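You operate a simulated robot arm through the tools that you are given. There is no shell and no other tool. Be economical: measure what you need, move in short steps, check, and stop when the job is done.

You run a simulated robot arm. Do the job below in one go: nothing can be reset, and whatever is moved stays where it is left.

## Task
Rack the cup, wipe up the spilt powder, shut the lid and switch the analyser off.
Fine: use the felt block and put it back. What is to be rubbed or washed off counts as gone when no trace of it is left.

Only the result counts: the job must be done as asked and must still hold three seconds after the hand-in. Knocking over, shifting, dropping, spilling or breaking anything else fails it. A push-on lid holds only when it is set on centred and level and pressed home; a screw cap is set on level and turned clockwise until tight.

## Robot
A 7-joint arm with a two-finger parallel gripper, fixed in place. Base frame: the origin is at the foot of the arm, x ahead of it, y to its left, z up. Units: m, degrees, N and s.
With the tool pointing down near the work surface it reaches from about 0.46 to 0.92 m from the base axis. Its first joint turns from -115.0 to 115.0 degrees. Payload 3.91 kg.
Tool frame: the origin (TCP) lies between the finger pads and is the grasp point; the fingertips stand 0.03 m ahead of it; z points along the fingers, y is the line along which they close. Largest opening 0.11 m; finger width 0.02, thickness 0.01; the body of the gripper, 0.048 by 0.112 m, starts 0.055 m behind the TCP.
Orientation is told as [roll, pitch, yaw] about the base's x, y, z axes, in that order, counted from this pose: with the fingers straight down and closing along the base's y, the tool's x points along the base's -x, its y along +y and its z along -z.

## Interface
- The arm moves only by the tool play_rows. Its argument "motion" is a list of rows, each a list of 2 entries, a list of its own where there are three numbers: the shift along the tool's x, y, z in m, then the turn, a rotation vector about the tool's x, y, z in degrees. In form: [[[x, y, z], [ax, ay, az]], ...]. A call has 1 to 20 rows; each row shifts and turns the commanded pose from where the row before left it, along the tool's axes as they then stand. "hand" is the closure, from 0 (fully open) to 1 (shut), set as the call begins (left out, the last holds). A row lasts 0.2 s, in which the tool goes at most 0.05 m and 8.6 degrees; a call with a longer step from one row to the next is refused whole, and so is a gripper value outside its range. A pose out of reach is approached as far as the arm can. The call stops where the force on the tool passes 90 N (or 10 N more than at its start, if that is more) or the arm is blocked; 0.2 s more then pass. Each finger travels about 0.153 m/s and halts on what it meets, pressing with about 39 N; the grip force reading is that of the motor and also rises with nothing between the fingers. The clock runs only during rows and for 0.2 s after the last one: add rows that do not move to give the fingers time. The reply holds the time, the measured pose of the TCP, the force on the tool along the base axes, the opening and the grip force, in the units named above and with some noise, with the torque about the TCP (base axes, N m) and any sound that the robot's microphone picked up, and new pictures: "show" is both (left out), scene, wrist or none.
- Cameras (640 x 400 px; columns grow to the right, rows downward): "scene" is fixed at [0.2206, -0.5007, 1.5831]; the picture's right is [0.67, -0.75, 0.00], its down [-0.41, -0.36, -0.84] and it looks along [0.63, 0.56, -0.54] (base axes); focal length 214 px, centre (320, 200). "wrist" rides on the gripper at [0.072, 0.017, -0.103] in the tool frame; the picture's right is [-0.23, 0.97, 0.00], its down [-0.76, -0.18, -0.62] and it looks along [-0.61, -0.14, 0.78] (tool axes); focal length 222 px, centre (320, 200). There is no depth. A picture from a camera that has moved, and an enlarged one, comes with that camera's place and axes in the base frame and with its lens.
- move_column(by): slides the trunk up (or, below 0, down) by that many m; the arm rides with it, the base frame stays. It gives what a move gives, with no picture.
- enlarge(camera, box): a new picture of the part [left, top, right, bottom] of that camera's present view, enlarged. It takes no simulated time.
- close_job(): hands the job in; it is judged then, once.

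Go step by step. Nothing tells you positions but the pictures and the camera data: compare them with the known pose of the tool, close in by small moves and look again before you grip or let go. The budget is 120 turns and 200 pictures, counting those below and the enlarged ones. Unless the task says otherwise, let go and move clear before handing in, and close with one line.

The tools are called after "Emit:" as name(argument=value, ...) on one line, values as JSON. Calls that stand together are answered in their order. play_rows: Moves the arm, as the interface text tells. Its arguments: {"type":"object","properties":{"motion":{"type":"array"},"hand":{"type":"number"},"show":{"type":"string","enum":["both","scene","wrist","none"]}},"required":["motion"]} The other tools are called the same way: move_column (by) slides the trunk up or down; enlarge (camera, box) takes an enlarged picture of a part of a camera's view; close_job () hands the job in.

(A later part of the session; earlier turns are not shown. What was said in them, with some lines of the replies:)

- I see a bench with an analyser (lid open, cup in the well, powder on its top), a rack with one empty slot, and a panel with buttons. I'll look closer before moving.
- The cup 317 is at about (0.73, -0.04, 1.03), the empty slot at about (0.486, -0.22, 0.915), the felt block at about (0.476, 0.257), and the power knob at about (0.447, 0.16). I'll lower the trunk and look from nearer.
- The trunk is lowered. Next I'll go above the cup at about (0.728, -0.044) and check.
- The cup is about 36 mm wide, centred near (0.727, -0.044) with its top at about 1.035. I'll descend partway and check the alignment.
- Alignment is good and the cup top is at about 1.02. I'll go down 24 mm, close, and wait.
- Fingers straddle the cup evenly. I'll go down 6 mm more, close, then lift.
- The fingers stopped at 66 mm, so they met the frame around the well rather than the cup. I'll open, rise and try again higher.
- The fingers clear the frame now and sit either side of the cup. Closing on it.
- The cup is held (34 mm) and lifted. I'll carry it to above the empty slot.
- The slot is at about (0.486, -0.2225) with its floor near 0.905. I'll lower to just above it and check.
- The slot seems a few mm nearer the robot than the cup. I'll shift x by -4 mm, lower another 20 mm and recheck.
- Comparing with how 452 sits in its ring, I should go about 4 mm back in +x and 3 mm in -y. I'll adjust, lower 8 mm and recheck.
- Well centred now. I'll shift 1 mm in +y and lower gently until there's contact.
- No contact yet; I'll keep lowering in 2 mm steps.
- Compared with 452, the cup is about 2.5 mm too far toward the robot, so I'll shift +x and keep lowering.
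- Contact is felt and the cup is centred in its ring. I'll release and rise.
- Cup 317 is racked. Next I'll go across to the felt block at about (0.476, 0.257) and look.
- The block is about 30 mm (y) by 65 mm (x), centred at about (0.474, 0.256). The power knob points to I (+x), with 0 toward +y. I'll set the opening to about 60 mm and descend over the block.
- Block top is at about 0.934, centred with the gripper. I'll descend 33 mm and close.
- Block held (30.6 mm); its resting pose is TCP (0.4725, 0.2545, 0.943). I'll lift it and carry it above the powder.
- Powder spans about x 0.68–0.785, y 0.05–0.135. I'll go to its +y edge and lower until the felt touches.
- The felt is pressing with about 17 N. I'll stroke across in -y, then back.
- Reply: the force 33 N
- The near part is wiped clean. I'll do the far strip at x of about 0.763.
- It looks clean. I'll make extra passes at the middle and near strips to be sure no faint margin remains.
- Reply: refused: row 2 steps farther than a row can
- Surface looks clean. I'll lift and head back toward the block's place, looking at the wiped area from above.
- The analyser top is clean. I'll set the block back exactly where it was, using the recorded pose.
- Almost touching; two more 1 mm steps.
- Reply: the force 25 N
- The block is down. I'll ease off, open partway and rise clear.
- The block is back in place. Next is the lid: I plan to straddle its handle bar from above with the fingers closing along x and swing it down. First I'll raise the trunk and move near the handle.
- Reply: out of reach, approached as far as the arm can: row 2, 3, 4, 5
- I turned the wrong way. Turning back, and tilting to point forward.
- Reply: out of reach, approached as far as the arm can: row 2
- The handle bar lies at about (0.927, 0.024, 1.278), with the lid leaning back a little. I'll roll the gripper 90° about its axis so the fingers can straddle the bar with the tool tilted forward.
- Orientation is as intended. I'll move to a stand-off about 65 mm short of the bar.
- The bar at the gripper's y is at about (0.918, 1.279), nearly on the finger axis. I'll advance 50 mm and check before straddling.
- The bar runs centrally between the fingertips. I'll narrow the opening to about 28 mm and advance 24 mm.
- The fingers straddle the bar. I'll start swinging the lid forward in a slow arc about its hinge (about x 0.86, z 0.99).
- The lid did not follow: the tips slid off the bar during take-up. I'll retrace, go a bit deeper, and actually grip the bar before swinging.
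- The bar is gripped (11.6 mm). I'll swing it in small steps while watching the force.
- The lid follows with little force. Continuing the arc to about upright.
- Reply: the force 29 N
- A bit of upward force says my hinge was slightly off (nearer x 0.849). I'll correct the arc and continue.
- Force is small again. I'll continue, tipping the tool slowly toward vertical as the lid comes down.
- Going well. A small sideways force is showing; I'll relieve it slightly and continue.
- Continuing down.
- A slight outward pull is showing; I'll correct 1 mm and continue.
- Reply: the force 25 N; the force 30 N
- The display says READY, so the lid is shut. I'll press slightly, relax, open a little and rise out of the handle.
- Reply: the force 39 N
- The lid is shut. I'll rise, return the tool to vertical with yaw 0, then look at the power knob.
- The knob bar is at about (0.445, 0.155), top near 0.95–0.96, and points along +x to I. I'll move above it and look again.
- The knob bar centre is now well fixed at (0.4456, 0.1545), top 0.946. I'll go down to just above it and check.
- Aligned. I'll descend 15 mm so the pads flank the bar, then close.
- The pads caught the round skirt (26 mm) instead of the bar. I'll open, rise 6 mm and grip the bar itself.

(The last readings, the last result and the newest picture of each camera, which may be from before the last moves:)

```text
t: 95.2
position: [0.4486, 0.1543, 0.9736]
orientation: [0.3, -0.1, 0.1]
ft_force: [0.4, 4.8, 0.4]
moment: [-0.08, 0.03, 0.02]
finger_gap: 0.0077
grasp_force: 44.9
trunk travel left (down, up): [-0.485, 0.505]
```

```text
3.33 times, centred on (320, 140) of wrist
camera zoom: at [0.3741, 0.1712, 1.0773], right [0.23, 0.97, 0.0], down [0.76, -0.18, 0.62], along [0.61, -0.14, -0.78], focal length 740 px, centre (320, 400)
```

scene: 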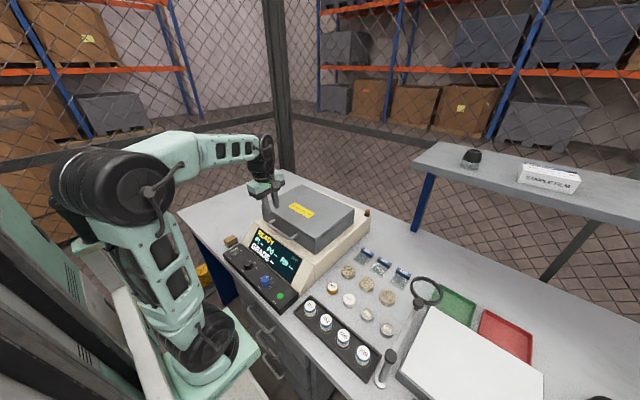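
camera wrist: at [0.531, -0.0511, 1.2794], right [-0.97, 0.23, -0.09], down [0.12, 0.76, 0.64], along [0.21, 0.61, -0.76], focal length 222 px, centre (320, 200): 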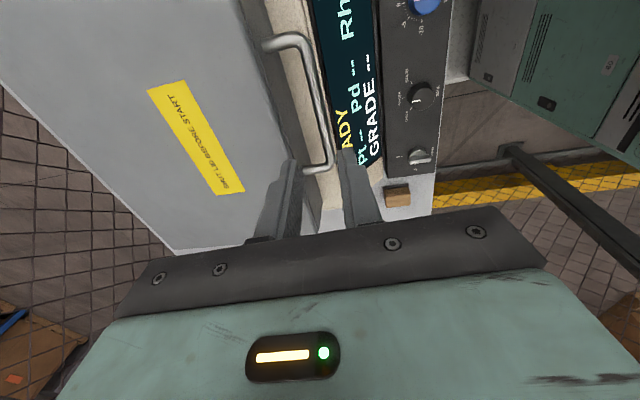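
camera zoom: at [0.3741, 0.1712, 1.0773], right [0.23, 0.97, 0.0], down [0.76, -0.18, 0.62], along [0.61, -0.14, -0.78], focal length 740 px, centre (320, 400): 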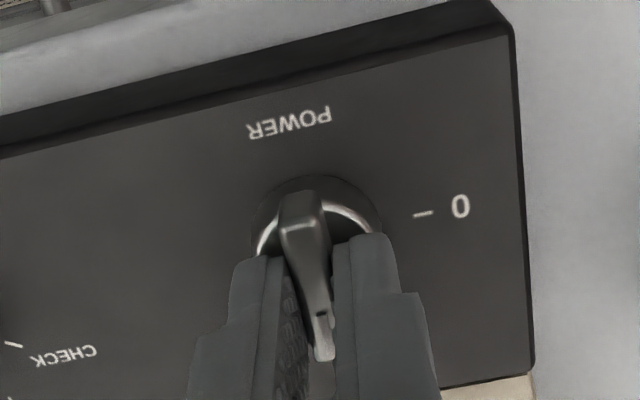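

The bar is gripped (7.7 mm). I'll turn it counter-clockwise from above (I → 0), first 40°.

Emit:
play_rows(motion=[[[0, 0, 0], [0, 0, -8]], [[0, 0, 0], [0, 0, -8]], [[0, 0, 0], [0, 0, -8]], [[0, 0, 0], [0, 0, -8]], [[0, 0, 0], [0, 0, -8]], [[0, 0, 0], [0, 0, 0]]], show="none")

Emit:
enlarge(camera="scene", box=[200, 210, 300, 280])

Emit:
enlarge(camera="wrist", box=[240, 80, 400, 200])

```text
t: 96.6
position: [0.4464, 0.1565, 0.9742]
orientation: [0.1, -0.3, 40.1]
ft_force: [-7.8, 32.1, -31.4]
moment: [0.47, 0.1, -0.07]
finger_gap: 0.0068
grasp_force: 45.7
trunk travel left (down, up): [-0.485, 0.505]
```

```text
5.71 times, centred on (250, 245) of scene
camera zoom: at [0.2206, -0.5007, 1.5831], right [0.67, -0.75, 0.0], down [-0.41, -0.36, -0.84], along [0.63, 0.56, -0.54], focal length 1226 px, centre (720, -57)
```

zoom: 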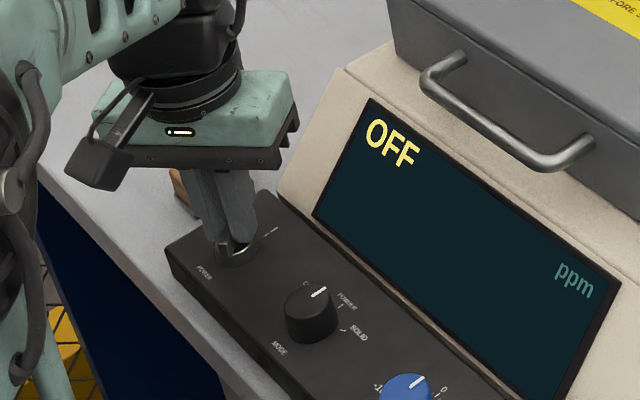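

```text
3.33 times, centred on (320, 140) of wrist
camera zoom: at [0.3797, 0.1219, 1.0777], right [-0.45, 0.89, 0.0], down [0.7, 0.35, 0.62], along [0.55, 0.29, -0.78], focal length 740 px, centre (320, 400)
```

zoom: 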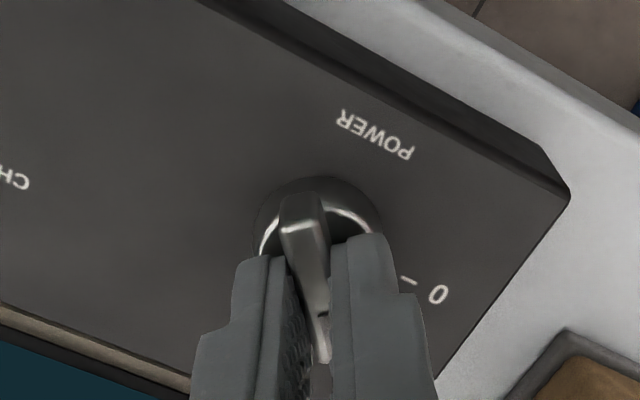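

The display already reads OFF; some side force has built up, so I'll relieve it and finish turning to the 0 mark.

Emit:
play_rows(motion=[[[-0.001, 0.0011, 0.001], [0, 0, 0]], [[0, 0, 0], [0, 0, -8]], [[0, 0, 0], [0, 0, -8]], [[0, 0, 0], [0, 0, 0]]], show="none")

Emit:
enlarge(camera="wrist", box=[240, 80, 400, 200])

```text
t: 97.6
position: [0.4463, 0.1564, 0.9743]
orientation: [0.0, -0.3, 56.1]
ft_force: [-16.1, 22.8, -5.5]
moment: [-0.53, 1.06, -0.05]
finger_gap: 0.0079
grasp_force: 44.8
trunk travel left (down, up): [-0.485, 0.505]
```

```text
3.33 times, centred on (320, 140) of wrist
camera zoom: at [0.3908, 0.1053, 1.0776], right [-0.68, 0.73, 0.0], down [0.57, 0.53, 0.63], along [0.46, 0.43, -0.78], focal length 740 px, centre (320, 400)
```

zoom: 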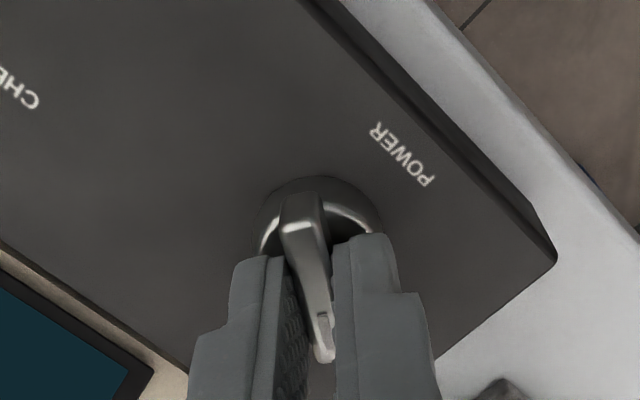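

Emit:
play_rows(motion=[[[0, 0.001, 0], [0, 0, -8]], [[0, 0, 0], [0, 0, -8]], [[0, 0, 0], [0, 0, 0]]], show="none")

Emit:
play_rows(motion=[[[0, 0, 0], [0, 0, -8]], [[0, 0, 0], [0, 0, -8]], [[0, 0, 0], [0, 0, 0]]], show="none")

Emit:
enlarge(camera="wrist", box=[240, 80, 400, 200])

Emit:
enlarge(camera="scene", box=[200, 210, 300, 280])

```text
t: 98.4
position: [0.445, 0.1567, 0.9746]
orientation: [0.0, -0.3, 72.1]
ft_force: [-17.7, 17.4, 10.8]
moment: [-0.69, 0.87, -0.05]
finger_gap: 0.0078
grasp_force: 44.7
trunk travel left (down, up): [-0.485, 0.505]
```

```text
t: 99.2
position: [0.4451, 0.1573, 0.9746]
orientation: [-0.1, -0.3, 88.1]
ft_force: [-24.0, 18.4, 17.3]
moment: [-0.33, 0.68, -0.03]
finger_gap: 0.0079
grasp_force: 45.3
trunk travel left (down, up): [-0.485, 0.505]
```

```text
3.33 times, centred on (320, 140) of wrist
camera zoom: at [0.4249, 0.0843, 1.0775], right [-0.97, 0.26, 0.0], down [0.2, 0.75, 0.63], along [0.16, 0.61, -0.78], focal length 740 px, centre (320, 400)
```

zoom: 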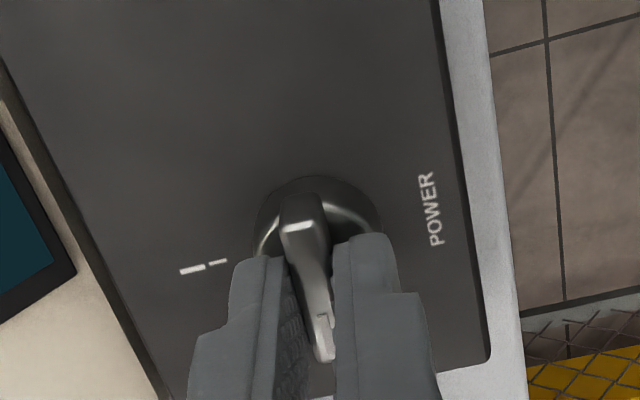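

```text
5.71 times, centred on (250, 245) of scene
camera zoom: at [0.2206, -0.5007, 1.5831], right [0.67, -0.75, 0.0], down [-0.41, -0.36, -0.84], along [0.63, 0.56, -0.54], focal length 1226 px, centre (720, -57)
```

zoom: 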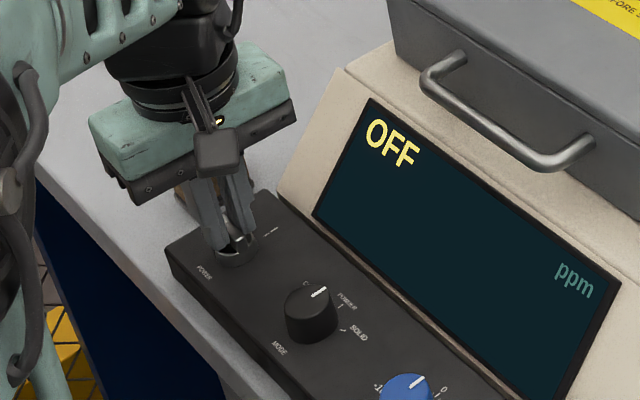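

The knob is at the 0 mark and the display reads OFF. I'll release and rise clear.

Emit:
play_rows(motion=[[[-0.0008, 0.001, 0], [0, 0, 0]], [[0, 0, 0], [0, 0, 0]]], show="none")

Emit:
play_rows(motion=[[[0, 0, 0], [0, 0, 0]], [[0, 0, 0], [0, 0, 0]]], hand=0.7, show="none")

Emit:
play_rows(motion=[[[0, 0, -0.03], [0, 0, 0]], [[0, 0, -0.045], [0, 0, 0]], [[0, 0, -0.045], [0, 0, 0]], [[0, 0, -0.045], [0, 0, 0]], [[0, 0, -0.045], [0, 0, 0]], [[0, 0, 0], [0, 0, 0]]])

Emit:
enlarge(camera="scene", box=[200, 210, 300, 280])

Emit:
enlarge(camera="scene", box=[250, 170, 450, 370])

```text
t: 99.8
position: [0.4465, 0.1573, 0.9741]
orientation: [0.0, -0.2, 88.0]
ft_force: [-20.6, 6.3, 18.8]
moment: [1.39, 0.59, -0.01]
finger_gap: 0.0077
grasp_force: 45.0
trunk travel left (down, up): [-0.485, 0.505]
```

```text
t: 100.4
position: [0.4462, 0.1565, 0.9735]
orientation: [-0.1, -0.3, 87.9]
ft_force: [0.2, 0.9, -0.4]
moment: [-0.02, -0.05, 0.0]
finger_gap: 0.033
grasp_force: 0.1
trunk travel left (down, up): [-0.485, 0.505]
```

```text
t: 101.8
position: [0.4451, 0.1561, 1.1851]
orientation: [-0.1, -0.3, 87.9]
ft_force: [0.0, -0.5, 0.4]
moment: [-0.04, -0.01, -0.02]
finger_gap: 0.033
grasp_force: 0.1
trunk travel left (down, up): [-0.485, 0.505]
camera wrist: at [0.4246, 0.0834, 1.289], right [-0.97, 0.26, 0.0], down [0.2, 0.75, 0.63], along [0.16, 0.6, -0.78], focal length 222 px, centre (320, 200)
```

scene: 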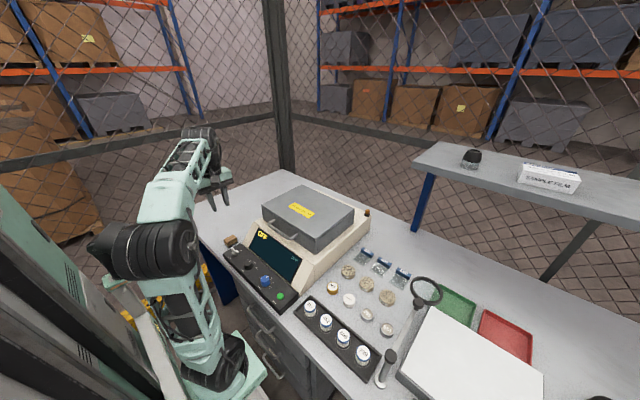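
wrist: 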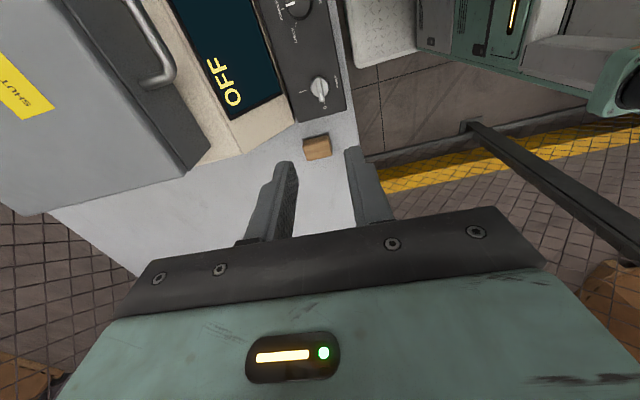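

```text
5.71 times, centred on (250, 245) of scene
camera zoom: at [0.2206, -0.5007, 1.5831], right [0.67, -0.75, 0.0], down [-0.41, -0.36, -0.84], along [0.63, 0.56, -0.54], focal length 1226 px, centre (720, -57)
```

zoom: 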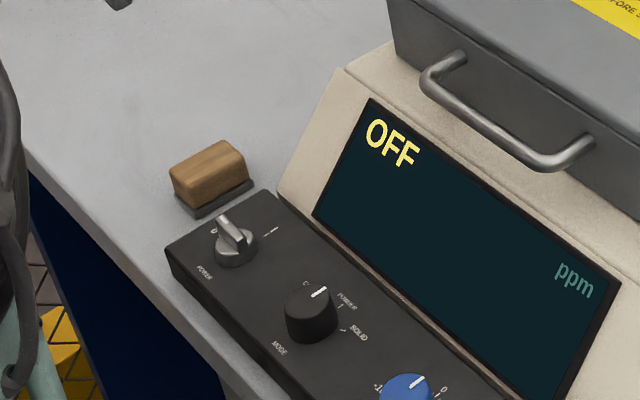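

```text
2.00 times, centred on (350, 270) of scene
camera zoom: at [0.2206, -0.5007, 1.5831], right [0.67, -0.75, 0.0], down [-0.41, -0.36, -0.84], along [0.63, 0.56, -0.54], focal length 429 px, centre (260, 60)
```

zoom: 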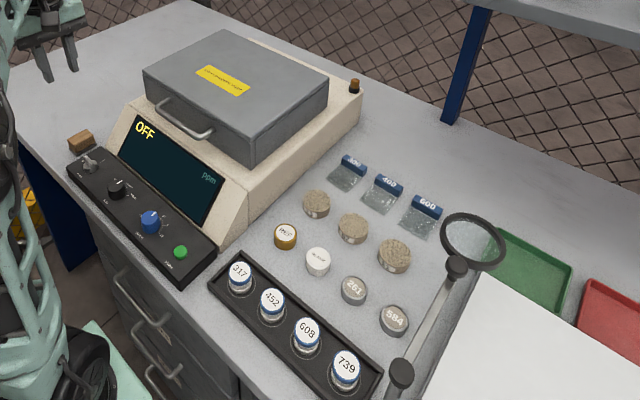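

I see the cup in its ring, the top wiped, the felt block back, the lid shut, the analyser off, and the arm clear. I'm handing in.

Emit:
close_job()

```text
The job is handed in.
```

The job is handed in: cup 317 is racked, no powder is visible on the analyser, the felt block is back in its place, the lid is shut, and the display reads OFF.
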